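You operate a simulated robot arm through the tools that you are given. There is no shell and no other tool. Be economical: measure what you need, move in short steps, check, and stop when the job is done.

You are at the controls of a simulated two-armed robot. One attempt, no reset.

TASK
Take the hood lid off and pack the cream cartridge in the case.
Fine: the open service case; slide both catches open first; set the lid on the green table mat.

Only the result counts: the job must be done as asked and must still hold three seconds after the hand-in. Knocking over, shifting, dropping, spilling or breaking anything else fails it. Lids that push on must go on centred and level and be pressed home; caps that screw on are set level and turned clockwise until they are tight.

THE ROBOT
Two 7-joint arms with two-finger parallel grippers on one trunk, on a base that drives. Base frame: it is fixed to the floor where the robot stands at the start and does not move with it; the origin is under the middle of the robot, x ahead of it, y to its left, z up. Units: m, degrees, N and s.
The left shoulder is at the start at [0.05, 0.165, 1.105], the right one opposite. With the tool pointing down near the work surface each hand reaches from about 0.1 to 0.32 m from the robot's upright axis, wherever it stands, measured 20 degrees to its own side. Places, roughly: black foam ring [-0.1, -1.1, 0.9]; cart plug (4x4x8 cm) [0.5, 0.3, 0.2]; cart switch [0.9, 0.2, 0.6]; left lid catch [0.6, 0, 0.7]; right lid catch [0.7, 0, 0.7]; top of the green table mat [-0.7, -1, 0.8]. Payload 3.91 kg a hand.
The TCP of each hand is the grasp point between the finger pads, 0.03 m short of the fingertips. In the tool frame z runs along the fingers and y along their closing line. Largest opening 0.11 m; finger width 0.02, thickness 0.01; the body of the gripper, 0.048 by 0.112 m, starts 0.055 m behind the TCP.
Orientation is told as [roll, pitch, yaw] about the base's x, y, z axes, in that order, counted from this pose: with the fingers straight down and closing along the base's y, the tool's x points along the base's -x, its y along +y and its z along -z.

THE INTERFACE
- The arms move only by the tool apply_moves. It takes "left_moves", "right_moves" or both (then of equal length, played together; a hand with none holds still); each is a list of rows, each an object (a shift or turn left out is 0, a gripper value left out holds the last) with "claw": the opening in per cent of the stroke, from 0 (shut) to 100 (fully open); "linear": the shift along the base's x, y, z in m, a list of three; "turn": the turn, a rotation vector about the base's x, y, z in degrees, a list of three. In form: [{"claw": claw, "linear": [dx, dy, dz], "turn": [rx, ry, rz]}, ...]. A call has 1 to 10 rows; each row is the pose to reach, as a shift and turn from the pose commanded when the call began. A row lasts 0.2 s, in which the tool goes at most 0.05 m and 8.6 degrees; a call with a longer step from one row to the next is refused whole, and so is a gripper value outside its range. Where a pose cannot be reached the arm comes as near as it can. A force on the tool above 40 N (or 10 N above the force at the start of the call, whichever is more), or a blocked arm, ends the call early, and 0.2 s more pass. The fingers move at their own pace (about 0.045 m/s each) and stop on an object; they squeeze with about 31 N. The grip force told is the motor's: it shows also when the fingers shut on nothing. Time passes only in rows, and 0.2 s behind the last, so rows that repeat a pose let the fingers close. It gives the time, the measured TCP pose, the force on the tool (base axes), the opening and the grip force at its end, in the units of the frame above (readings bear some noise), with the torque about the TCP (base axes, N m) and any sound that the robot's microphone picked up.
- Cameras (640 x 400 px; columns grow to the right, rows downward): "scene" is now at [0.1161, 0.0007, 1.2765]; the picture's right is [0.01, -1.00, 0.00], its down [-0.56, -0.00, -0.83] and it looks along [0.83, 0.01, -0.56] (base axes); focal length 292 px, centre (320, 200). "left" rides on the left gripper at [0.072, -0.017, -0.103] in its tool frame; the picture's right is [0.23, 0.97, 0.00], its down [-0.76, 0.18, -0.62] and it looks along [-0.61, 0.14, 0.78] (tool axes); focal length 222 px, centre (320, 200). "right" rides on the right gripper at [0.072, 0.017, -0.103] in its tool frame; the picture's right is [-0.23, 0.97, 0.00], its down [-0.76, -0.18, -0.62] and it looks along [-0.61, -0.14, 0.78] (tool axes); focal length 222 px, centre (320, 200). There is no depth. A picture from a camera that has moved, and an enlarged one, comes with that camera's place and axes in the base frame and with its lens.
- capture(camera): a new picture of that camera. It takes no simulated time.
- lift_body(by): slides the trunk up (or, below 0, down) by that many m; the arms and the scene camera ride with it, the base frame stays. It gives what a move gives, with no picture.
- base_move(legs): drives the robot by 1 to 6 legs, each [ahead, left, turn to the left] in m, m and degrees, along the robot's own axes; the way and the turn of a leg run together, so that a leg with both is an arc; at most 1.5 m and 180 degrees a leg. The arms and the cameras ride along, it lands a little off, and it stops where it bumps. It gives what a move gives.
- aim_head(pan, tilt): turns the head with the scene camera to pan (to the left, within 80 degrees either way) and tilt (down, from -29 to 69), counted from straight ahead of the robot. It gives what a move gives.
- inspect(camera, box): a new picture of the part [left, top, right, bottom] of that camera's present view, enlarged. It takes no simulated time.
- finish_job(): hands the job in; it is judged then, once.

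Work in short steps. Places have to be worked out from the pictures, the camera data and where the tool is seen: move nearer, look again, correct. Check each grasp and each placing, and mend what went wrong. You have 120 turns and 108 pictures in all, those below and enlarged ones among them. Open the grippers and draw the arms clear of the work before you hand the job in, unless the task says otherwise; then end with one line.

The tools are called after "Request:" as name(argument=value, ...) on one line, values as JSON. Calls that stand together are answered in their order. apply_moves: Moves the arms, as the interface text tells. Its arguments: {"type":"object","properties":{"left_moves":{"type":"array","items":{"type":"object","properties":{"claw":{"type":"number"},"linear":{"type":"array","items":{"type":"number"}},"turn":{"type":"array","items":{"type":"number"}}}}},"right_moves":{"type":"array","items":{"type":"object","properties":{"claw":{"type":"number"},"linear":{"type":"array","items":{"type":"number"}},"turn":{"type":"array","items":{"type":"number"}}}}}},"required":[]} The other tools are called the same way: lift_body (by) slides the trunk up or down; base_move (legs) drives the base; aim_head (pan, tilt) turns the head that bears the scene camera; capture (camera) takes a picture; inspect (camera, box) takes an enlarged picture of a part of a camera's view; finish_job () hands the job in.

At the start:

```text
clock: 0.0
left_tcp_pos: [0.4808, 0.1934, 1.0783]
left_ee_rot: [0.0, 0.0, 0.1]
left_force: [-0.5, -0.1, -0.2]
left_torque: [-0.04, -0.01, 0.02]
left_finger_gap: 0.11
left_gripper_force: 0.0
right_tcp_pos: [0.4622, -0.1317, 1.1111]
right_ee_rot: [0.1, -0.1, 0.0]
right_force: [0.0, -0.2, -0.3]
right_torque: [0.0, -0.01, -0.02]
right_finger_gap: 0.1098
right_gripper_force: 0.0
trunk travel left (down, up): [-0.325, 0.178]
robot x, y, heading: [0.0008, 0.0001, 0.2]
head pan, tilt: [0.4, 34.1]
```

scene: 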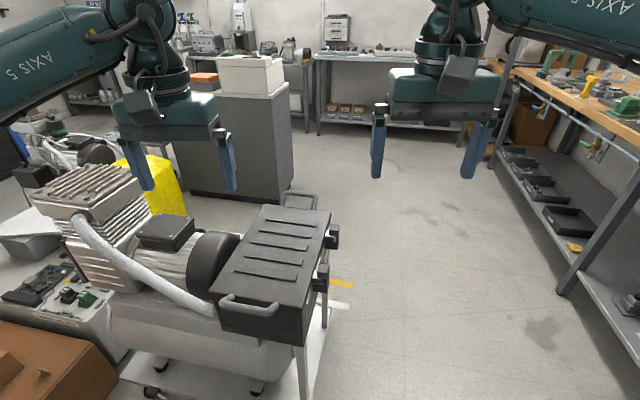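
right: 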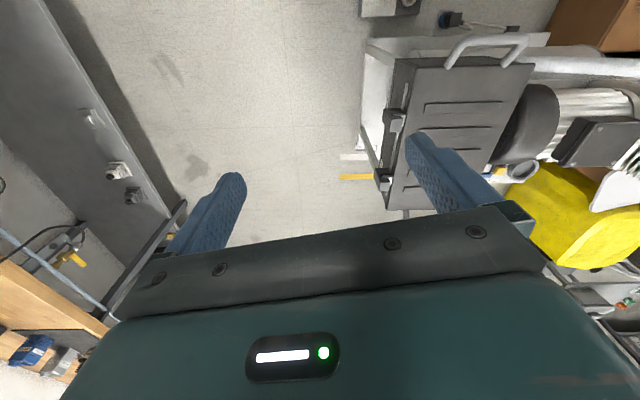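
left: 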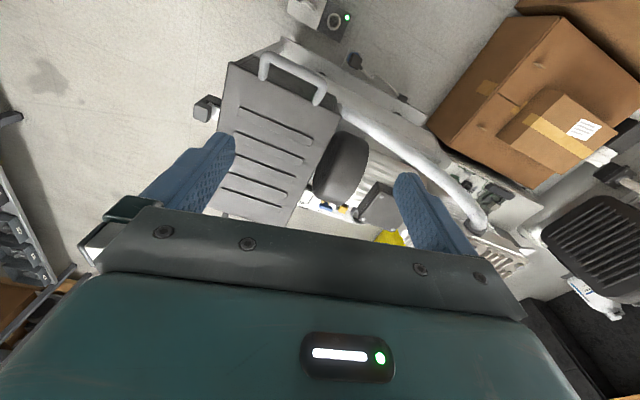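

I start by enlarging the hood lid and its catches in the scene view, and looking at the surroundings.

Request:
inspect(camera="scene", box=[190, 170, 370, 350])

Request:
inspect(camera="right", box=[330, 0, 560, 240])

Request:
aim_head(pan=-75, tilt=35)

```text
2.22 times, centred on (280, 260) of scene
camera zoom: at [0.1161, 0.0007, 1.2765], right [0.01, -1.0, 0.0], down [-0.56, 0.0, -0.83], along [0.83, 0.01, -0.56], focal length 649 px, centre (409, 67)
```

zoom: 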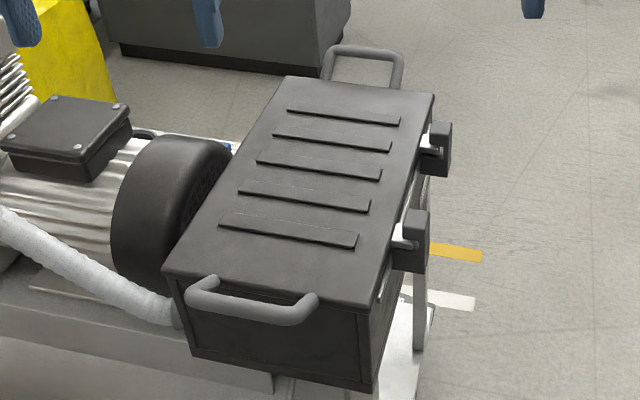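

```text
1.67 times, centred on (445, 120) of right
camera zoom: at [0.3901, -0.1147, 1.2143], right [0.23, 0.97, 0.0], down [0.76, -0.18, 0.62], along [0.61, -0.14, -0.78], focal length 370 px, centre (112, 333)
```

zoom: 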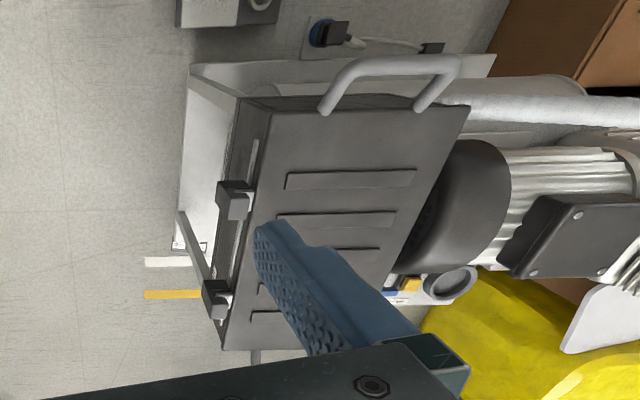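

```text
clock: 1.5
left_tcp_pos: [0.48, 0.194, 1.0788]
left_ee_rot: [-0.1, 0.0, 0.1]
left_force: [0.8, -0.1, 0.4]
left_torque: [0.01, 0.0, 0.03]
left_finger_gap: 0.1099
left_gripper_force: 0.0
right_tcp_pos: [0.4619, -0.1314, 1.1104]
right_ee_rot: [0.0, 0.0, 0.0]
right_force: [-0.5, 1.0, -0.1]
right_torque: [0.01, -0.02, 0.0]
right_finger_gap: 0.1101
right_gripper_force: 0.0
trunk travel left (down, up): [-0.325, 0.178]
robot x, y, heading: [0.0021, -0.0029, -0.0]
head pan, tilt: [-75.0, 35.0]
```

Now looking to the right, toward the mat and bench.

Request:
capture(camera="scene")

Request:
aim_head(pan=75, tilt=35)

Request:
capture(camera="scene")

Request:
aim_head(pan=20, tilt=60)

Request:
capture(camera="scene")

```text
102 pictures are left
camera scene: at [0.0505, -0.085, 1.2752], right [-0.97, -0.26, 0.0], down [-0.15, 0.55, -0.82], along [0.21, -0.79, -0.57], focal length 292 px, centre (320, 200)
```

scene: 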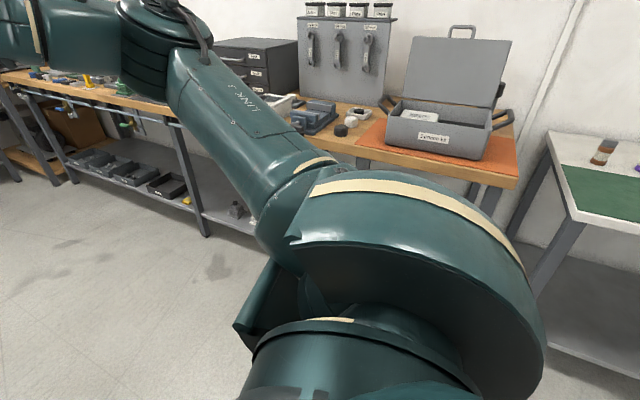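

```text
clock: 3.8
left_tcp_pos: [0.4801, 0.1936, 1.0778]
left_ee_rot: [-0.1, -0.1, 0.2]
left_force: [0.4, 0.6, 0.2]
left_torque: [0.01, -0.02, -0.01]
left_finger_gap: 0.1102
left_gripper_force: 0.0
right_tcp_pos: [0.4618, -0.132, 1.1105]
right_ee_rot: [0.0, 0.0, 0.1]
right_force: [-0.1, 0.5, 0.2]
right_torque: [-0.02, -0.01, -0.01]
right_finger_gap: 0.1102
right_gripper_force: 0.1
trunk travel left (down, up): [-0.325, 0.178]
robot x, y, heading: [-0.0014, -0.0025, -0.1]
head pan, tilt: [75.0, 35.0]
```

```text
101 pictures are left
camera scene: at [0.0504, 0.0851, 1.2752], right [0.97, -0.26, 0.0], down [-0.15, -0.55, -0.82], along [0.21, 0.79, -0.57], focal length 292 px, centre (320, 200)
```

scene: 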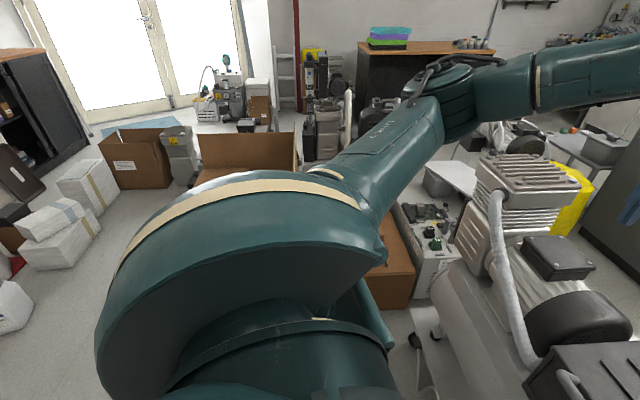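

```text
clock: 5.1
left_tcp_pos: [0.4805, 0.1926, 1.0781]
left_ee_rot: [0.0, -0.1, 0.1]
left_force: [-0.5, -0.7, 0.0]
left_torque: [-0.01, -0.04, 0.0]
left_finger_gap: 0.1101
left_gripper_force: 0.0
right_tcp_pos: [0.4627, -0.1326, 1.111]
right_ee_rot: [0.0, 0.0, 0.0]
right_force: [0.0, 0.9, -0.2]
right_torque: [0.03, -0.01, 0.02]
right_finger_gap: 0.1099
right_gripper_force: 0.0
trunk travel left (down, up): [-0.325, 0.178]
robot x, y, heading: [-0.0012, 0.0002, -0.0]
head pan, tilt: [20.0, 60.0]
```

```text
100 pictures are left
camera scene: at [0.0902, 0.0229, 1.2409], right [0.34, -0.94, 0.0], down [-0.81, -0.3, -0.5], along [0.47, 0.17, -0.87], focal length 292 px, centre (320, 200)
```

scene: 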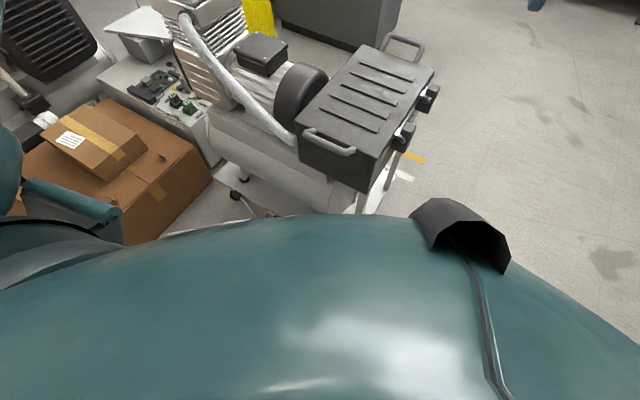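

The case is on the right-hand bench, the mat table behind-right. I'll go round to the right side of the hood (catch side), in free floor, and face the hood from there.

Request:
base_move(legs=[[0, -0.5, 0], [0.52, 0, 0], [0, 0, 78]])

Request:
aim_head(pan=0, tilt=45)

Request:
capture(camera="scene")

Request:
capture(camera="left")

```text
clock: 15.9
left_tcp_pos: [0.4559, 0.0128, 1.0777]
left_ee_rot: [0.0, 0.0, 76.0]
left_force: [-0.1, 0.6, -0.2]
left_torque: [0.01, -0.01, 0.0]
left_finger_gap: 0.11
left_gripper_force: 0.0
right_tcp_pos: [0.7655, -0.0842, 1.1106]
right_ee_rot: [-0.1, -0.1, 76.0]
right_force: [0.0, -0.1, 0.3]
right_torque: [-0.02, 0.01, 0.02]
right_finger_gap: 0.1098
right_gripper_force: 0.0
trunk travel left (down, up): [-0.325, 0.178]
robot x, y, heading: [0.5255, -0.5017, 75.8]
head pan, tilt: [20.0, 60.0]
```

```text
clock: 16.7
left_tcp_pos: [0.4546, 0.0124, 1.0772]
left_ee_rot: [0.0, 0.0, 76.0]
left_force: [-0.1, -0.1, 0.1]
left_torque: [-0.01, 0.0, 0.01]
left_finger_gap: 0.11
left_gripper_force: 0.0
right_tcp_pos: [0.7661, -0.0826, 1.1107]
right_ee_rot: [-0.1, 0.0, 76.1]
right_force: [0.6, -0.2, -0.4]
right_torque: [0.0, 0.03, 0.0]
right_finger_gap: 0.1101
right_gripper_force: 0.1
trunk travel left (down, up): [-0.325, 0.178]
robot x, y, heading: [0.5287, -0.5013, 76.2]
head pan, tilt: [0.0, 45.0]
```

```text
99 pictures are left
camera scene: at [0.5512, -0.3925, 1.2603], right [0.97, -0.24, 0.0], down [-0.17, -0.69, -0.71], along [0.17, 0.69, -0.71], focal length 292 px, centre (320, 200)
```

scene: 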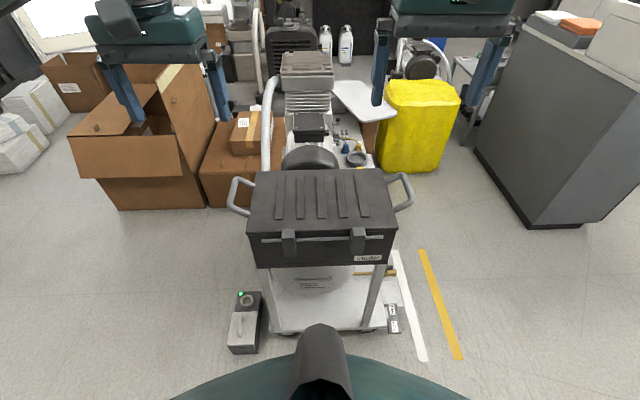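

```text
98 pictures are left
camera left: at [0.454, -0.062, 1.1813], right [-1.0, 0.01, 0.0], down [0.01, 0.78, 0.62], along [0.01, 0.62, -0.78], focal length 222 px, centre (320, 200)
```

left: 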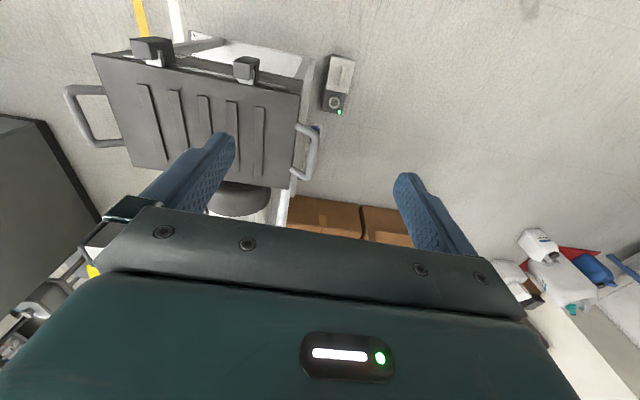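

Now well placed. Enlarging the front with catches and label, the handles, and the socket box and floor marks.

Request:
inspect(camera="scene", box=[220, 160, 420, 285])

Request:
inspect(camera="scene", box=[220, 240, 420, 365])

Request:
inspect(camera="left", box=[60, 20, 360, 200])

```text
3.20 times, centred on (320, 222) of scene
camera zoom: at [0.5512, -0.3925, 1.2603], right [0.97, -0.24, 0.0], down [-0.17, -0.69, -0.71], along [0.17, 0.69, -0.71], focal length 934 px, centre (320, 128)
```

zoom: 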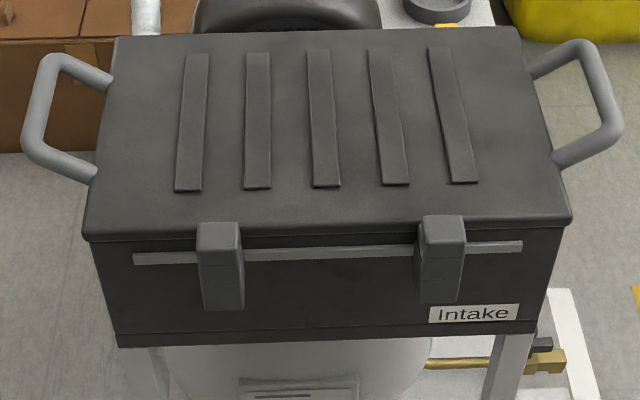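

```text
3.20 times, centred on (320, 302) of scene
camera zoom: at [0.5512, -0.3925, 1.2603], right [0.97, -0.24, 0.0], down [-0.17, -0.69, -0.71], along [0.17, 0.69, -0.71], focal length 934 px, centre (320, -128)
```

zoom: 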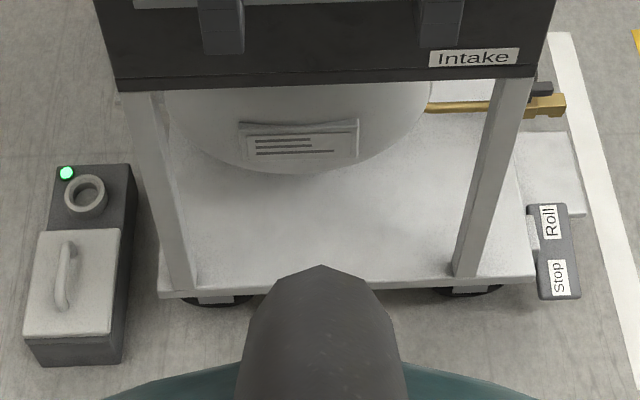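

```text
2.13 times, centred on (210, 110) of left
camera zoom: at [0.454, -0.062, 1.1813], right [-1.0, 0.01, 0.0], down [0.01, 0.78, 0.62], along [0.01, 0.62, -0.78], focal length 474 px, centre (555, 392)
```

zoom: 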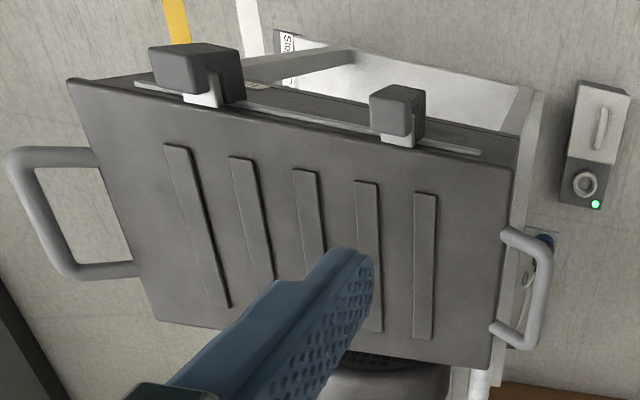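

Lid top is at about z=0.76, front edge from (0.49,0.03) to (0.82,-0.03), catches at about (0.58,0.01) and (0.725,-0.025) on a rail. I move the left hand in front for a close look at the catches.

Request:
apply_moves(left_moves=[{"linear": [0.025, -0.02, -0.03]}, {"linear": [0.05, -0.04, -0.06]}, {"linear": [0.075, -0.06, -0.09]}, {"linear": [0.1, -0.08, -0.12]}, {"linear": [0.125, -0.1, -0.15]}])

Request:
capture(camera="left")

Request:
capture(camera="scene")

```text
clock: 17.9
left_tcp_pos: [0.581, -0.0892, 0.9271]
left_ee_rot: [-0.1, 0.0, 76.1]
left_force: [0.1, 0.0, -0.2]
left_torque: [0.0, 0.0, 0.0]
left_finger_gap: 0.1101
left_gripper_force: 0.0
right_tcp_pos: [0.7669, -0.0842, 1.1112]
right_ee_rot: [0.1, 0.0, 76.0]
right_force: [-0.9, 0.2, 0.9]
right_torque: [0.0, -0.01, -0.02]
right_finger_gap: 0.1099
right_gripper_force: 0.0
trunk travel left (down, up): [-0.325, 0.178]
robot x, y, heading: [0.5252, -0.5004, 76.0]
head pan, tilt: [0.0, 45.0]
```

```text
94 pictures are left
camera left: at [0.5799, -0.1641, 1.0306], right [-1.0, 0.01, 0.0], down [0.01, 0.78, 0.62], along [0.01, 0.62, -0.78], focal length 222 px, centre (320, 200)
```

left: 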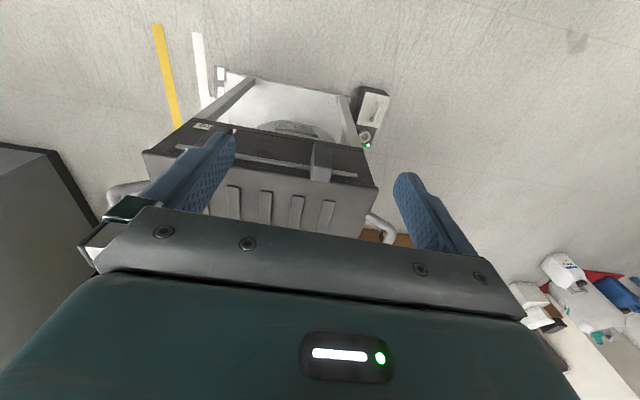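

```text
93 pictures are left
camera scene: at [0.5516, -0.3925, 1.2604], right [0.97, -0.24, 0.0], down [-0.17, -0.69, -0.71], along [0.17, 0.69, -0.71], focal length 292 px, centre (320, 200)
```

scene: 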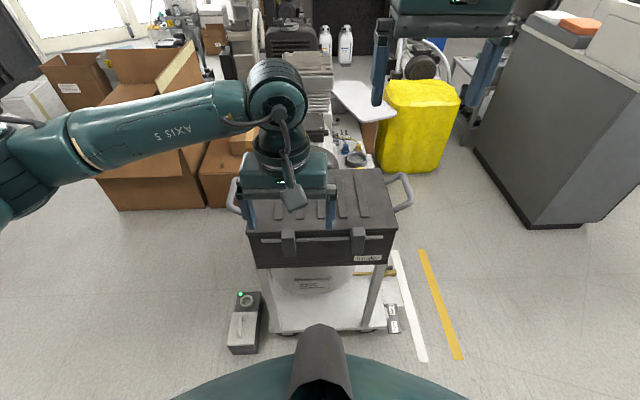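

Request:
inspect(camera="left", box=[130, 100, 400, 260])

Request:
inspect(camera="scene", box=[235, 215, 405, 275])

```text
2.37 times, centred on (265, 180) of left
camera zoom: at [0.5799, -0.1641, 1.0306], right [-1.0, 0.01, 0.0], down [0.01, 0.78, 0.62], along [0.01, 0.62, -0.78], focal length 526 px, centre (450, 247)
```

zoom: 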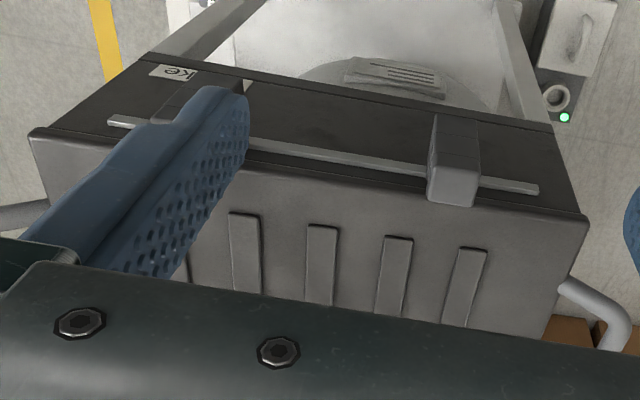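

```text
3.76 times, centred on (320, 245) of scene
camera zoom: at [0.5516, -0.3925, 1.2604], right [0.97, -0.24, 0.0], down [-0.17, -0.69, -0.71], along [0.17, 0.69, -0.71], focal length 1099 px, centre (320, 31)
```

zoom: 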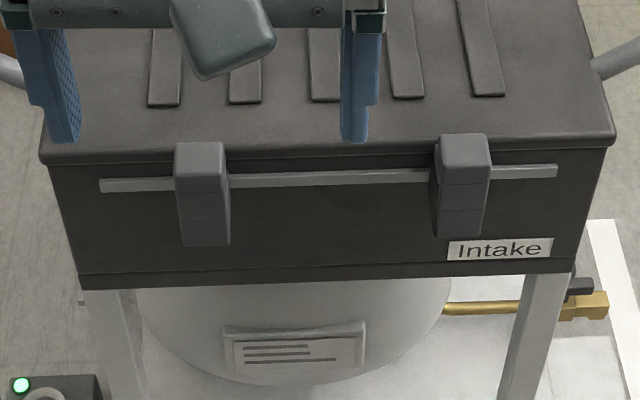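

The catches are blocks on a horizontal rail, spanning about z 0.73–0.79, left one at about (0.575,-0.02). I bring the left hand above the left catch.

Request:
apply_moves(left_moves=[{"linear": [-0.002, 0.03, -0.03], "turn": [0, 0, 3]}, {"linear": [-0.004, 0.05, -0.06], "turn": [0, 0, 3]}, {"linear": [-0.006, 0.067, -0.09], "turn": [0, 0, 3]}])

Request:
inspect(camera="scene", box=[235, 185, 405, 275])

Request:
capture(camera="left")

Request:
capture(camera="right")

```text
clock: 18.7
left_tcp_pos: [0.5753, -0.0206, 0.8366]
left_ee_rot: [0.0, 0.1, 79.0]
left_force: [0.9, 0.5, 0.3]
left_torque: [0.0, 0.01, 0.01]
left_finger_gap: 0.1098
left_gripper_force: 0.0
right_tcp_pos: [0.7666, -0.083, 1.1104]
right_ee_rot: [0.1, 0.0, 76.0]
right_force: [-0.6, 0.1, -0.1]
right_torque: [0.03, 0.03, -0.03]
right_finger_gap: 0.11
right_gripper_force: 0.1
trunk travel left (down, up): [-0.325, 0.178]
robot x, y, heading: [0.5234, -0.4983, 76.0]
head pan, tilt: [0.0, 45.0]
```

```text
3.76 times, centred on (320, 230) of scene
camera zoom: at [0.5513, -0.3923, 1.2603], right [0.97, -0.24, 0.0], down [-0.17, -0.69, -0.71], along [0.17, 0.69, -0.71], focal length 1099 px, centre (320, 87)
```

zoom: 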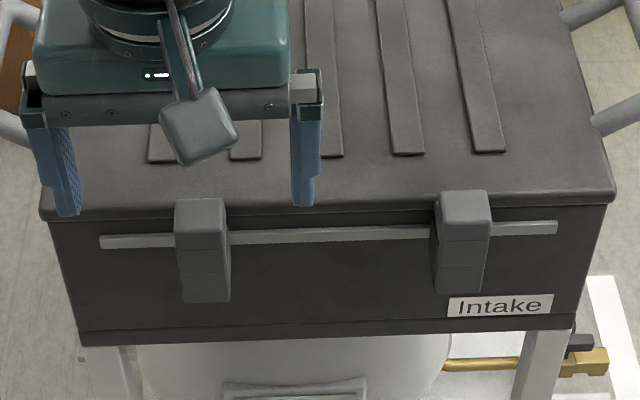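

```text
89 pictures are left
camera left: at [0.5769, -0.0942, 0.9399], right [-1.0, -0.04, 0.0], down [-0.03, 0.78, 0.62], along [-0.02, 0.62, -0.78], focal length 222 px, centre (320, 200)
```

left: 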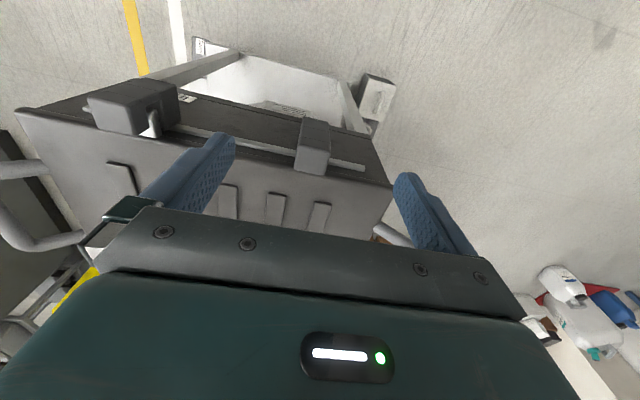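

```text
88 pictures are left
camera right: at [0.7325, -0.1492, 1.2142], right [-0.89, 0.46, 0.0], down [0.36, 0.7, 0.62], along [0.28, 0.55, -0.78], focal length 222 px, centre (320, 200)
```

right: 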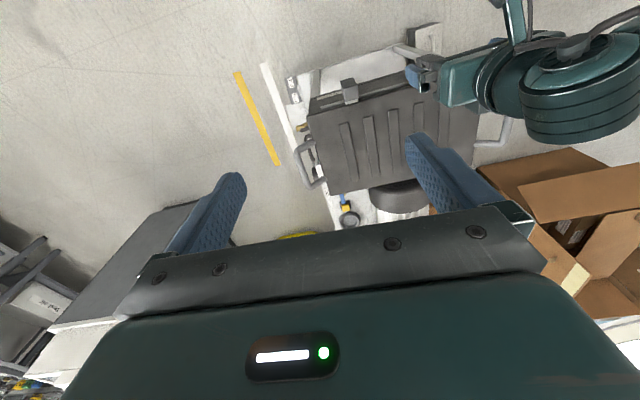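

Aligned over the left catch. Descend around it and close gently.

Request:
apply_moves(left_moves=[{"linear": [0, 0, -0.03]}, {"linear": [0, -0.001, -0.062]}])

Request:
inspect(camera="scene", box=[235, 185, 405, 275])

Request:
inspect(camera="left", box=[190, 60, 450, 230])

```text
clock: 19.3
left_tcp_pos: [0.5737, -0.0203, 0.7751]
left_ee_rot: [0.0, 0.0, 79.0]
left_force: [-0.3, -0.4, -0.2]
left_torque: [-0.02, 0.02, 0.0]
left_finger_gap: 0.1098
left_gripper_force: 0.0
right_tcp_pos: [0.7663, -0.0832, 1.1107]
right_ee_rot: [0.0, 0.1, 76.0]
right_force: [-0.2, 0.9, 0.2]
right_torque: [-0.01, -0.01, 0.0]
right_finger_gap: 0.11
right_gripper_force: 0.0
trunk travel left (down, up): [-0.325, 0.178]
robot x, y, heading: [0.5254, -0.5002, 75.9]
head pan, tilt: [0.0, 45.0]
```

```text
3.76 times, centred on (320, 230) of scene
camera zoom: at [0.5513, -0.3924, 1.2604], right [0.97, -0.24, 0.0], down [-0.17, -0.69, -0.71], along [0.17, 0.69, -0.71], focal length 1099 px, centre (320, 87)
```

zoom: 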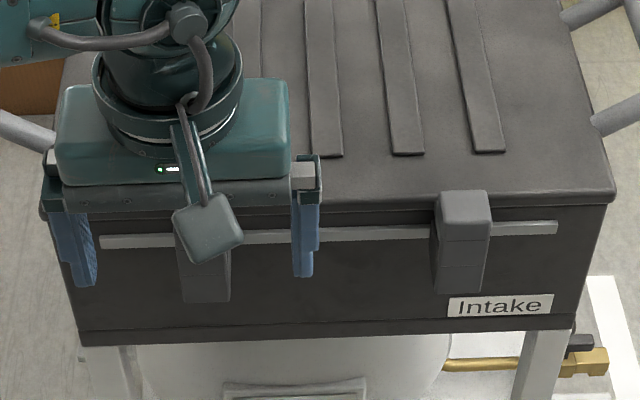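

```text
2.35 times, centred on (320, 145) of left
camera zoom: at [0.576, -0.0948, 0.8782], right [-1.0, -0.04, 0.0], down [-0.03, 0.78, 0.62], along [-0.02, 0.62, -0.78], focal length 523 px, centre (320, 329)
```

zoom: 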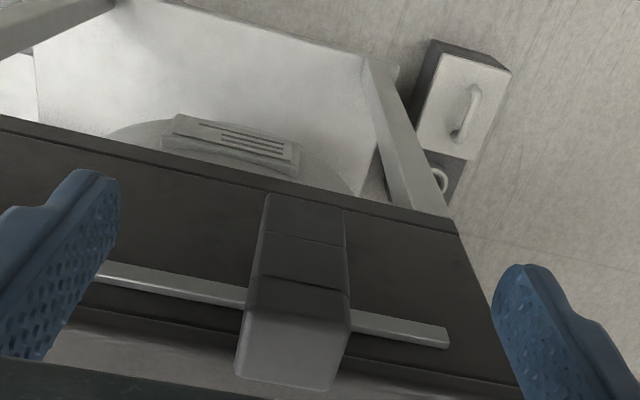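

Fingers straddle the catch. Closing onto it.

Request:
apply_moves(left_moves=[{"claw": 10}, {"claw": 10}, {"claw": 10}, {"claw": 10}, {"claw": 10}, {"claw": 10}])

Request:
inspect(camera="scene", box=[235, 185, 405, 275])

Request:
inspect(camera="left", box=[190, 60, 450, 230])

```text
clock: 20.7
left_tcp_pos: [0.5735, -0.0207, 0.775]
left_ee_rot: [0.0, 0.0, 79.0]
left_force: [1.5, 0.5, -0.2]
left_torque: [0.02, -0.08, -0.09]
left_finger_gap: 0.0276
left_gripper_force: 43.8
right_tcp_pos: [0.7658, -0.0838, 1.1114]
right_ee_rot: [0.0, 0.0, 75.9]
right_force: [0.1, -0.6, 0.1]
right_torque: [0.0, -0.01, 0.0]
right_finger_gap: 0.1101
right_gripper_force: 0.2
trunk travel left (down, up): [-0.325, 0.178]
robot x, y, heading: [0.5257, -0.4998, 76.2]
head pan, tilt: [0.0, 45.0]
```

```text
3.76 times, centred on (320, 230) of scene
camera zoom: at [0.5514, -0.3925, 1.2603], right [0.97, -0.24, 0.0], down [-0.17, -0.69, -0.71], along [0.17, 0.69, -0.71], focal length 1099 px, centre (320, 87)
```

zoom: 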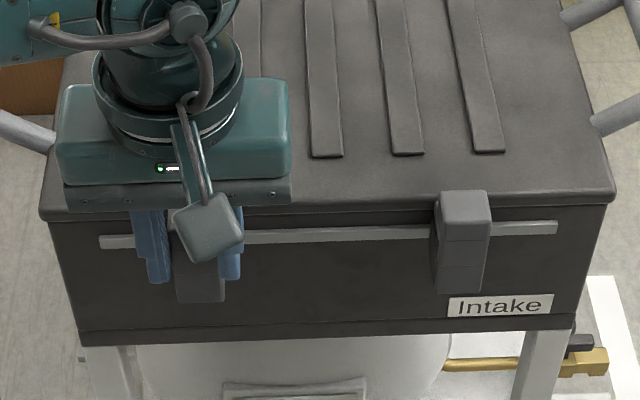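

```text
2.35 times, centred on (320, 145) of left
camera zoom: at [0.5762, -0.0949, 0.8787], right [-1.0, -0.04, 0.0], down [-0.03, 0.78, 0.62], along [-0.02, 0.62, -0.78], focal length 523 px, centre (320, 329)
```

zoom: 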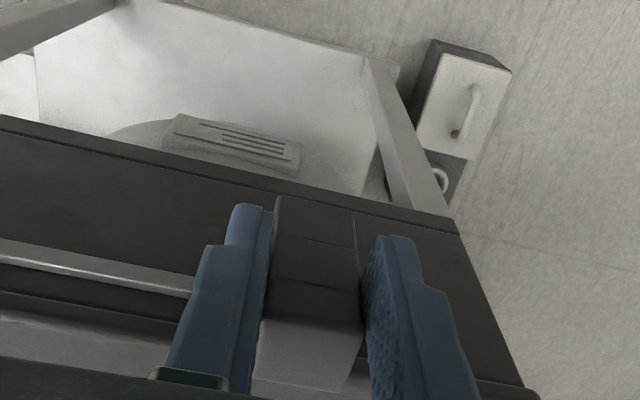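

The catch is gripped (gap 0.028) and moved a few mm freely. I slide it outward (left) along the rail.

Request:
apply_moves(left_moves=[{"linear": [-0.008, 0.0015, 0]}, {"linear": [-0.016, 0.003, 0]}, {"linear": [-0.024, 0.0046, 0]}, {"linear": [-0.03, 0.0058, 0]}])

Request:
inspect(camera="left", box=[190, 60, 450, 230])

```text
clock: 21.7
left_tcp_pos: [0.544, -0.0135, 0.7759]
left_ee_rot: [0.0, 0.0, 79.1]
left_force: [1.6, 9.5, -0.3]
left_torque: [-0.77, 0.07, -0.11]
left_finger_gap: 0.0277
left_gripper_force: 45.1
right_tcp_pos: [0.7669, -0.0823, 1.111]
right_ee_rot: [0.0, 0.0, 76.0]
right_force: [0.6, -0.3, 0.0]
right_torque: [-0.01, 0.0, 0.0]
right_finger_gap: 0.1101
right_gripper_force: 0.0
trunk travel left (down, up): [-0.325, 0.178]
robot x, y, heading: [0.5309, -0.4985, 76.0]
head pan, tilt: [0.0, 45.0]
```

```text
2.35 times, centred on (320, 145) of left
camera zoom: at [0.5466, -0.089, 0.8786], right [-1.0, -0.04, 0.0], down [-0.03, 0.78, 0.62], along [-0.02, 0.62, -0.78], focal length 523 px, centre (320, 329)
```

zoom: 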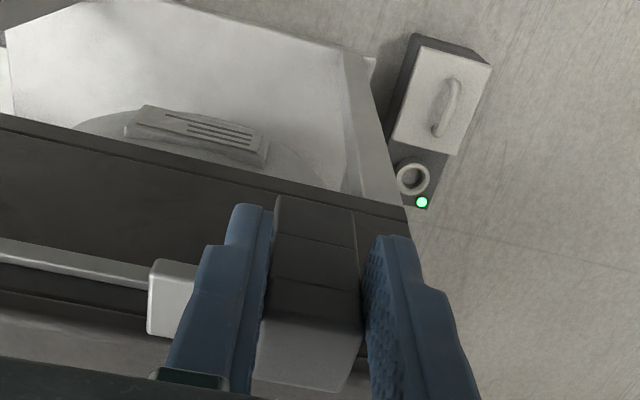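

The catch has slid 3 cm, exposing its white keeper. I go on gently to find the end of travel.

Request:
apply_moves(left_moves=[{"linear": [-0.005, 0.0022, 0]}, {"linear": [-0.01, 0.0034, 0]}, {"linear": [-0.015, 0.0046, 0]}])

Request:
inspect(camera="left", box=[190, 60, 450, 230])

```text
clock: 22.5
left_tcp_pos: [0.5311, -0.0113, 0.7762]
left_ee_rot: [-0.2, 0.1, 78.9]
left_force: [9.3, 1.2, -9.2]
left_torque: [0.89, 0.14, -0.04]
left_finger_gap: 0.0275
left_gripper_force: 44.7
right_tcp_pos: [0.7666, -0.0825, 1.1095]
right_ee_rot: [0.0, 0.1, 75.9]
right_force: [-0.1, 0.7, -0.2]
right_torque: [-0.01, 0.0, -0.03]
right_finger_gap: 0.1099
right_gripper_force: 0.1
trunk travel left (down, up): [-0.325, 0.178]
robot x, y, heading: [0.5254, -0.4974, 76.0]
head pan, tilt: [0.0, 45.0]
```

```text
2.35 times, centred on (320, 145) of left
camera zoom: at [0.5335, -0.086, 0.8789], right [-1.0, -0.03, 0.0], down [-0.03, 0.78, 0.62], along [-0.02, 0.62, -0.78], focal length 523 px, centre (320, 329)
```

zoom: 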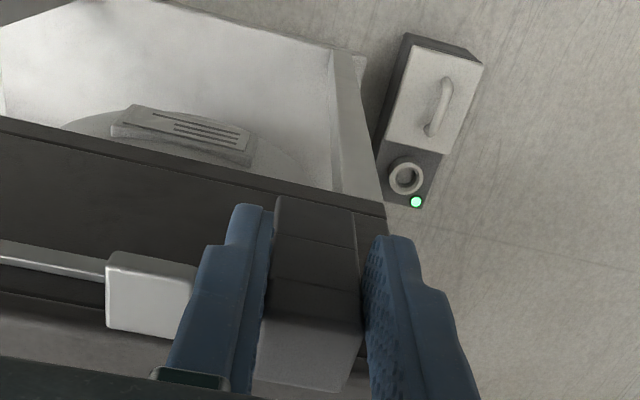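

Reached the stop; force is rising and the keeper is clear. Release and lift away to look.

Request:
apply_moves(left_moves=[{"claw": 70}, {"claw": 70}, {"claw": 70}, {"claw": 70, "linear": [0, -0.01, 0.03]}, {"claw": 70, "linear": [0, -0.03, 0.07]}, {"claw": 70, "linear": [-0.03, -0.04, 0.1]}])

Request:
inspect(camera="scene", box=[235, 185, 405, 275])

Request:
inspect(camera="left", box=[50, 60, 450, 230])

```text
clock: 23.9
left_tcp_pos: [0.4982, -0.0491, 0.8755]
left_ee_rot: [0.0, 0.0, 79.0]
left_force: [-0.4, 0.1, 0.8]
left_torque: [-0.03, 0.0, 0.02]
left_finger_gap: 0.0769
left_gripper_force: 0.0
right_tcp_pos: [0.7648, -0.0824, 1.1113]
right_ee_rot: [0.0, 0.0, 76.0]
right_force: [-1.3, -0.3, 0.0]
right_torque: [0.02, 0.01, 0.0]
right_finger_gap: 0.1099
right_gripper_force: 0.0
trunk travel left (down, up): [-0.325, 0.178]
robot x, y, heading: [0.5268, -0.4977, 75.9]
head pan, tilt: [0.0, 45.0]
```

```text
3.76 times, centred on (320, 230) of scene
camera zoom: at [0.5508, -0.3927, 1.2604], right [0.97, -0.24, 0.0], down [-0.17, -0.69, -0.71], along [0.17, 0.69, -0.71], focal length 1099 px, centre (320, 87)
```

zoom: 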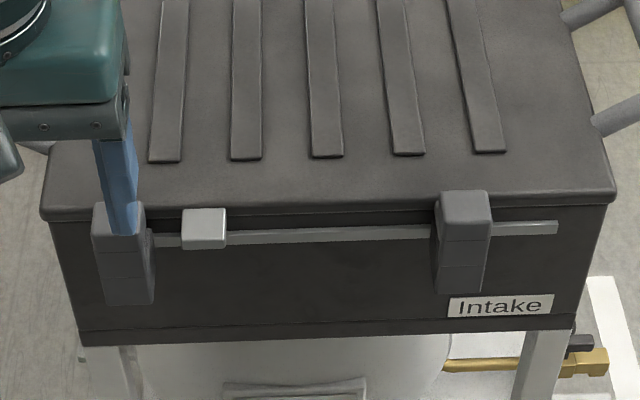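

```text
1.60 times, centred on (250, 145) of left
camera zoom: at [0.5007, -0.1241, 0.9785], right [-1.0, -0.04, 0.0], down [-0.03, 0.78, 0.62], along [-0.02, 0.62, -0.78], focal length 355 px, centre (432, 288)
```

zoom: 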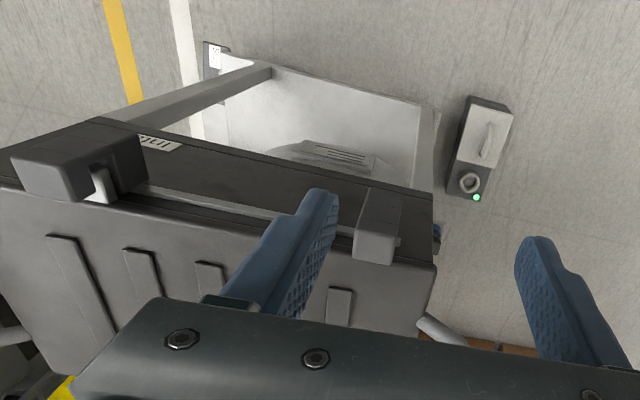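

Left catch is fully open, its keeper bare. Now the right hand goes above the right catch at about (0.713,-0.054).

Request:
apply_moves(right_moves=[{"linear": [-0.009, 0.005, -0.045]}, {"linear": [-0.018, 0.01, -0.09]}, {"linear": [-0.027, 0.015, -0.135]}, {"linear": [-0.036, 0.02, -0.18]}, {"linear": [-0.045, 0.025, -0.225]}, {"linear": [-0.052, 0.028, -0.27]}])

Request:
inspect(camera="scene", box=[235, 185, 405, 275])

Request:
inspect(camera="right", box=[190, 60, 450, 230])

```text
clock: 25.3
left_tcp_pos: [0.4987, -0.0477, 0.8741]
left_ee_rot: [0.0, -0.1, 79.0]
left_force: [-0.4, 0.0, -0.3]
left_torque: [0.0, 0.0, 0.0]
left_finger_gap: 0.0766
left_gripper_force: 0.1
right_tcp_pos: [0.71, -0.0556, 0.8399]
right_ee_rot: [0.0, 0.0, 76.0]
right_force: [-0.7, 0.3, -0.5]
right_torque: [-0.01, 0.02, 0.01]
right_finger_gap: 0.1099
right_gripper_force: 0.1
trunk travel left (down, up): [-0.325, 0.178]
robot x, y, heading: [0.5281, -0.496, 76.0]
head pan, tilt: [0.0, 45.0]
```

```text
3.76 times, centred on (320, 230) of scene
camera zoom: at [0.5513, -0.3923, 1.2604], right [0.97, -0.24, 0.0], down [-0.17, -0.69, -0.71], along [0.17, 0.69, -0.71], focal length 1099 px, centre (320, 87)
```

zoom: 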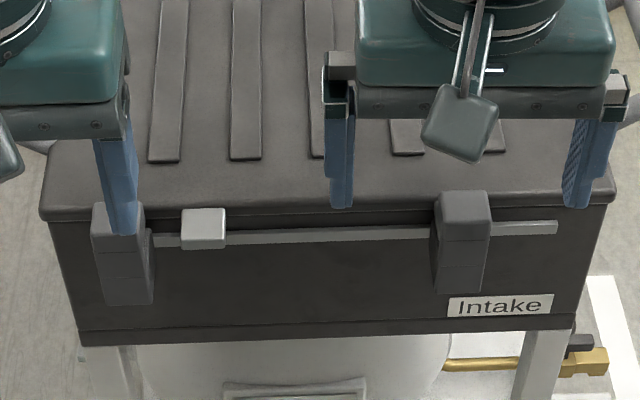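

```text
2.35 times, centred on (320, 145) of right
camera zoom: at [0.6781, -0.1206, 0.9439], right [-0.89, 0.46, 0.0], down [0.36, 0.7, 0.62], along [0.28, 0.55, -0.78], focal length 523 px, centre (320, 329)
```

zoom: 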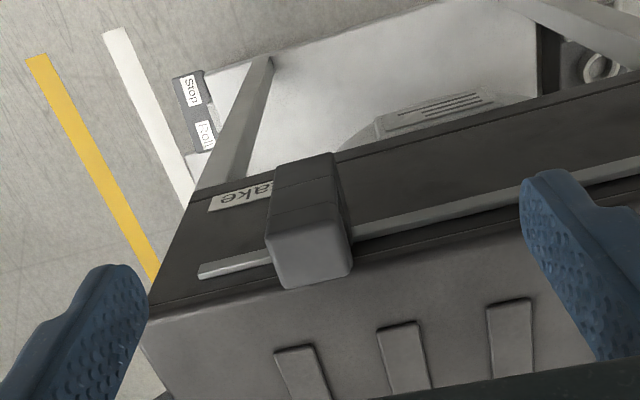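

Well centred. Descend and close on the right catch.

Request:
apply_moves(right_moves=[{"linear": [0, 0, -0.032]}, {"linear": [0.001, 0, -0.064]}, {"linear": [0.001, 0, -0.064], "claw": 10}, {"linear": [0.001, 0, -0.064], "claw": 10}, {"linear": [0.001, 0, -0.064], "claw": 10}, {"linear": [0.001, 0, -0.064], "claw": 10}, {"linear": [0.001, 0, -0.064], "claw": 10}, {"linear": [0.001, 0, -0.064], "claw": 10}])

Request:
inspect(camera="right", box=[190, 60, 450, 230])

```text
clock: 27.1
left_tcp_pos: [0.4987, -0.05, 0.8733]
left_ee_rot: [-0.1, 0.0, 79.0]
left_force: [0.3, -0.6, 0.8]
left_torque: [-0.01, -0.03, 0.05]
left_finger_gap: 0.0769
left_gripper_force: 0.0
right_tcp_pos: [0.7147, -0.0551, 0.7759]
right_ee_rot: [0.0, 0.0, 76.1]
right_force: [0.1, 0.1, 0.1]
right_torque: [-0.01, 0.01, -0.02]
right_finger_gap: 0.011
right_gripper_force: 0.1
trunk travel left (down, up): [-0.325, 0.178]
robot x, y, heading: [0.5251, -0.5004, 76.1]
head pan, tilt: [0.0, 45.0]
```

```text
2.35 times, centred on (320, 145) of right
camera zoom: at [0.6807, -0.1215, 0.8792], right [-0.89, 0.46, 0.0], down [0.36, 0.7, 0.62], along [0.28, 0.55, -0.78], focal length 523 px, centre (320, 329)
```

zoom: 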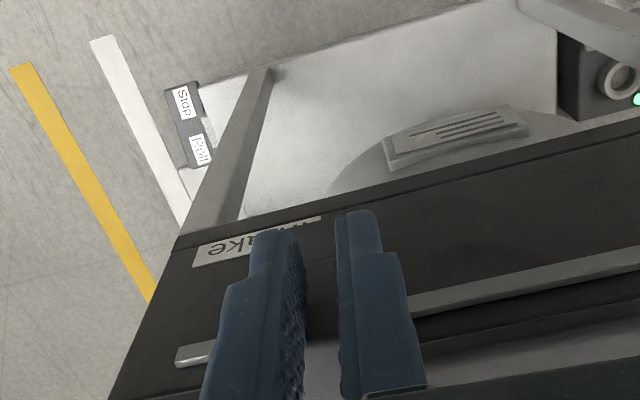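

The fingers closed just in front of the catch. Open, move 18 mm further in, and close again.

Request:
apply_moves(right_moves=[{"claw": 70}, {"claw": 70}, {"claw": 70}, {"claw": 70, "linear": [0.002, 0.009, 0]}, {"claw": 70, "linear": [0.002, 0.018, 0]}, {"claw": 10, "linear": [0.002, 0.018, 0]}, {"claw": 10, "linear": [0.002, 0.018, 0]}, {"claw": 10, "linear": [0.002, 0.018, 0]}, {"claw": 10, "linear": [0.002, 0.018, 0]}])

Request:
inspect(camera="right", box=[190, 60, 450, 230])

```text
clock: 29.1
left_tcp_pos: [0.4987, -0.0492, 0.8748]
left_ee_rot: [0.0, 0.1, 79.0]
left_force: [-0.2, 0.8, -0.3]
left_torque: [-0.01, -0.02, 0.0]
left_finger_gap: 0.0769
left_gripper_force: 0.0
right_tcp_pos: [0.7167, -0.0384, 0.7765]
right_ee_rot: [-0.1, 0.0, 76.0]
right_force: [8.0, -3.2, 1.1]
right_torque: [-0.3, -0.6, 0.15]
right_finger_gap: 0.0284
right_gripper_force: 41.5
trunk travel left (down, up): [-0.325, 0.178]
robot x, y, heading: [0.527, -0.5001, 76.0]
head pan, tilt: [0.0, 45.0]
```

```text
2.35 times, centred on (320, 145) of right
camera zoom: at [0.684, -0.1043, 0.8798], right [-0.89, 0.46, 0.0], down [0.36, 0.7, 0.62], along [0.28, 0.55, -0.78], focal length 523 px, centre (320, 329)
```

zoom: 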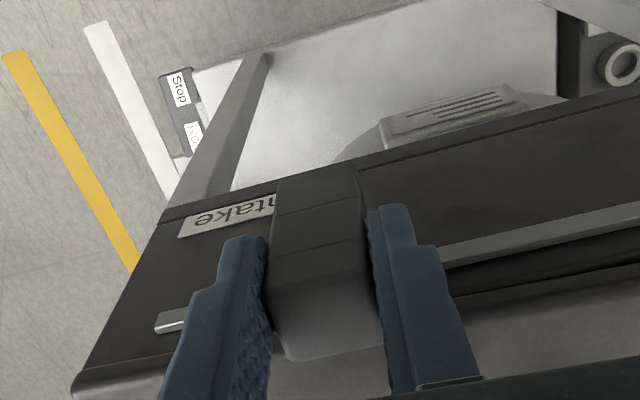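

Gripped now (gap 0.028). Slide it outward to the right along the rail.

Request:
apply_moves(right_moves=[{"linear": [0.01, -0.0021, 0]}, {"linear": [0.02, -0.0042, 0]}, {"linear": [0.03, -0.0063, 0]}, {"linear": [0.04, -0.0085, 0]}, {"linear": [0.047, -0.01, 0]}])

Request:
inspect(camera="right", box=[190, 60, 450, 230])

Request:
inspect(camera="scene", box=[235, 185, 405, 275])

```text
clock: 29.8
left_tcp_pos: [0.4966, -0.048, 0.8743]
left_ee_rot: [0.0, 0.1, 79.2]
left_force: [-0.2, 0.0, -0.7]
left_torque: [-0.02, 0.02, 0.02]
left_finger_gap: 0.0772
left_gripper_force: 0.1
right_tcp_pos: [0.7266, -0.0408, 0.7756]
right_ee_rot: [1.4, -0.2, 77.1]
right_force: [-7.2, 9.2, -9.3]
right_torque: [-0.09, -0.62, 0.59]
right_finger_gap: 0.0279
right_gripper_force: 45.3
trunk travel left (down, up): [-0.325, 0.178]
robot x, y, heading: [0.5271, -0.5008, 76.1]
head pan, tilt: [0.0, 45.0]
stopped in row 3 (right hand): the force on the tool passed its limit at 46 N (the readings are from after the stop); the commanded pose is now the measured one
```

```text
2.35 times, centred on (320, 145) of right
camera zoom: at [0.6967, -0.1079, 0.8804], right [-0.9, 0.44, 0.02], down [0.36, 0.7, 0.62], along [0.26, 0.57, -0.78], focal length 523 px, centre (320, 329)
```

zoom: 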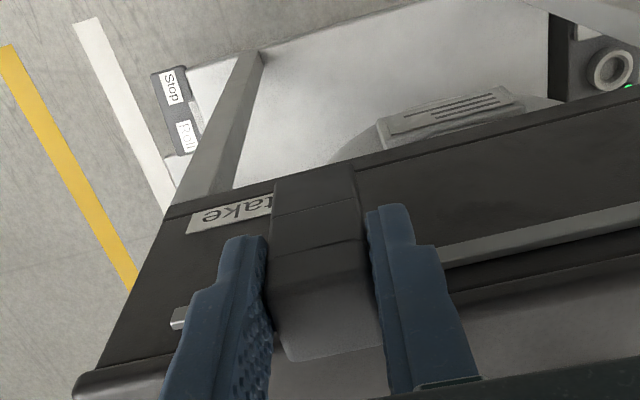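

```text
3.76 times, centred on (320, 230) of scene
camera zoom: at [0.5504, -0.3906, 1.2601], right [0.97, -0.24, 0.0], down [-0.17, -0.69, -0.71], along [0.17, 0.69, -0.71], focal length 1099 px, centre (320, 87)
```

zoom: 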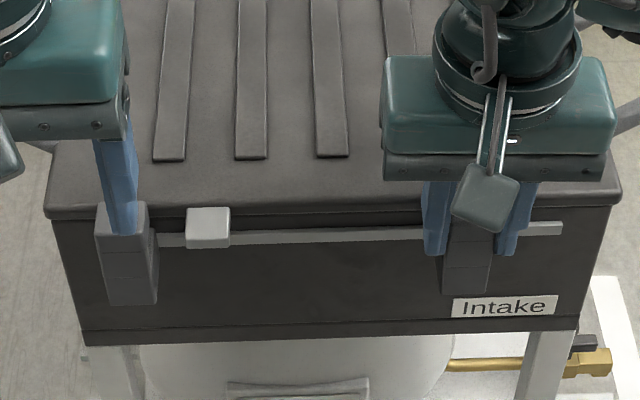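

The right catch resists to the right (the hood stays put; the arm just flexed). It evidently slides the other way; I return and try leftward gently.

Request:
apply_moves(right_moves=[{"linear": [-0.005, 0.001, 0], "turn": [-0.7, 0.1, -0.5]}, {"linear": [-0.01, 0.0021, 0], "turn": [-1.4, 0.2, -1]}, {"linear": [-0.016, 0.0034, 0], "turn": [-1.4, 0.2, -1]}, {"linear": [-0.022, 0.0047, 0], "turn": [-1.4, 0.2, -1]}])

Request:
inspect(camera="scene", box=[235, 185, 405, 275])

```text
clock: 30.8
left_tcp_pos: [0.4978, -0.0479, 0.8744]
left_ee_rot: [0.0, 0.0, 79.2]
left_force: [0.6, -0.4, -0.3]
left_torque: [-0.03, -0.02, 0.03]
left_finger_gap: 0.0768
left_gripper_force: 0.1
right_tcp_pos: [0.708, -0.0363, 0.7771]
right_ee_rot: [1.0, 1.3, 75.8]
right_force: [13.9, 1.2, -5.8]
right_torque: [-0.15, -0.81, 0.4]
right_finger_gap: 0.0281
right_gripper_force: 44.8
trunk travel left (down, up): [-0.325, 0.178]
robot x, y, heading: [0.5257, -0.5003, 76.2]
head pan, tilt: [0.0, 45.0]
```

```text
3.76 times, centred on (320, 230) of scene
camera zoom: at [0.5513, -0.3914, 1.2602], right [0.97, -0.24, 0.0], down [-0.17, -0.69, -0.71], along [0.17, 0.69, -0.71], focal length 1099 px, centre (320, 87)
```

zoom: 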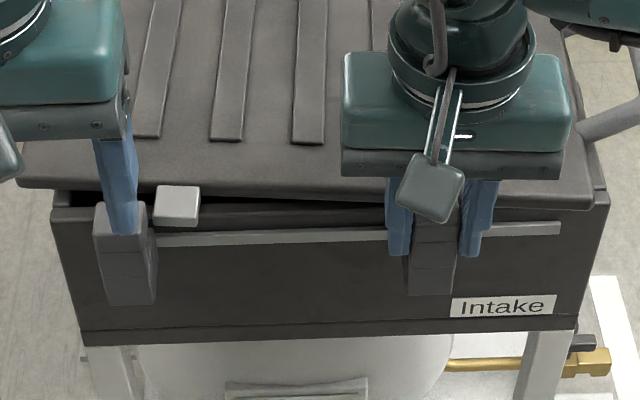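

The lid has been dragged left with the catch: my inner finger sits over the open slot and presses the keeper. I move the catch and lid back right to the original place and look.

Request:
apply_moves(right_moves=[{"linear": [0.004, -0.0008, 0], "turn": [-0.5, -0.6, 0]}, {"linear": [0.008, -0.0016, 0], "turn": [-1, -1.3, 0]}, {"linear": [0.012, -0.0024, 0], "turn": [-1, -1.3, 0]}, {"linear": [0.016, -0.0034, 0], "turn": [-1, -1.3, 0]}])

Request:
inspect(camera="scene", box=[235, 185, 405, 275])

```text
clock: 31.8
left_tcp_pos: [0.4966, -0.0479, 0.8751]
left_ee_rot: [0.1, 0.1, 79.2]
left_force: [0.0, 0.0, -0.8]
left_torque: [-0.03, -0.03, -0.03]
left_finger_gap: 0.0771
left_gripper_force: 0.1
right_tcp_pos: [0.7233, -0.0397, 0.7777]
right_ee_rot: [-0.2, 2.0, 75.8]
right_force: [1.8, 4.9, -5.3]
right_torque: [0.04, 0.38, 0.83]
right_finger_gap: 0.0278
right_gripper_force: 45.0
trunk travel left (down, up): [-0.325, 0.178]
robot x, y, heading: [0.5248, -0.5008, 75.9]
head pan, tilt: [0.0, 45.0]
```

```text
3.76 times, centred on (320, 230) of scene
camera zoom: at [0.5508, -0.3914, 1.2603], right [0.97, -0.24, 0.0], down [-0.17, -0.69, -0.71], along [0.17, 0.69, -0.71], focal length 1099 px, centre (320, 87)
```

zoom: 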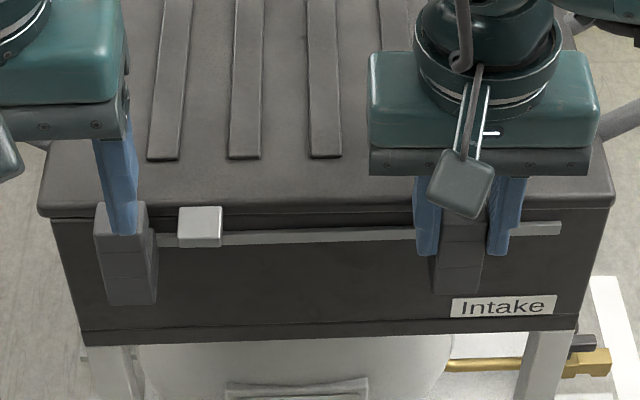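

The lid is seated almost back. I release, back off 9 mm so the fingers stay in front of the keeper slot, and regrip.

Request:
apply_moves(right_moves=[{"claw": 70, "turn": [0.2, -2, 0]}, {"claw": 70, "turn": [0.2, -2, 0]}, {"claw": 70, "turn": [0.2, -2, 0]}, {"claw": 70, "linear": [-0.004, -0.007, -0.002], "turn": [0.2, -2, 0]}, {"claw": 10, "linear": [-0.004, -0.007, -0.002], "turn": [0.2, -2, 0]}, {"claw": 10, "linear": [-0.004, -0.007, -0.002], "turn": [0.2, -2, 0]}, {"claw": 10, "linear": [-0.004, -0.007, -0.002], "turn": [0.2, -2, 0]}, {"claw": 10, "linear": [-0.004, -0.007, -0.002], "turn": [0.2, -2, 0]}])

Request:
inspect(camera="right", box=[190, 60, 450, 230])

Request:
inspect(camera="scene", box=[235, 185, 405, 275])

```text
clock: 33.6
left_tcp_pos: [0.4965, -0.0482, 0.8747]
left_ee_rot: [0.1, 0.1, 79.3]
left_force: [0.2, -0.2, -0.2]
left_torque: [0.02, 0.01, -0.03]
left_finger_gap: 0.0773
left_gripper_force: 0.1
right_tcp_pos: [0.7193, -0.0472, 0.7763]
right_ee_rot: [-2.2, 1.3, 75.7]
right_force: [1.1, -1.4, 1.3]
right_torque: [0.23, 0.74, 0.02]
right_finger_gap: 0.0286
right_gripper_force: 41.0
trunk travel left (down, up): [-0.325, 0.178]
robot x, y, heading: [0.5282, -0.501, 76.3]
head pan, tilt: [0.0, 45.0]
```

```text
2.35 times, centred on (320, 145) of right
camera zoom: at [0.6817, -0.11, 0.8803], right [-0.89, 0.46, -0.04], down [0.34, 0.71, 0.61], along [0.31, 0.53, -0.79], focal length 523 px, centre (320, 329)
```

zoom: 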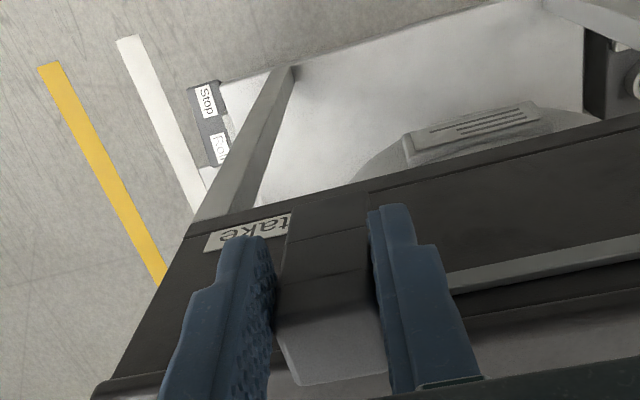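

```text
3.76 times, centred on (320, 230) of scene
camera zoom: at [0.5507, -0.3923, 1.2603], right [0.97, -0.24, 0.0], down [-0.17, -0.69, -0.71], along [0.17, 0.69, -0.71], focal length 1099 px, centre (320, 87)
```

zoom: 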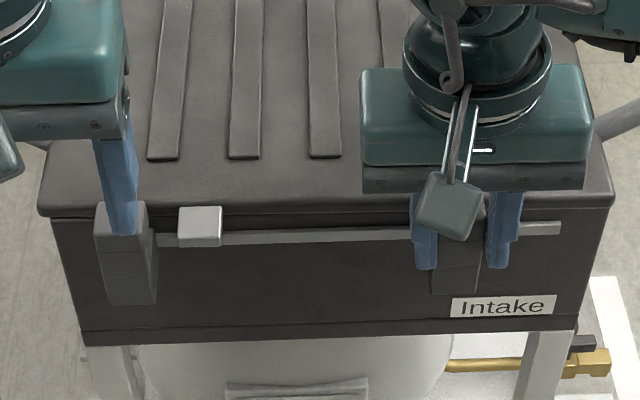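

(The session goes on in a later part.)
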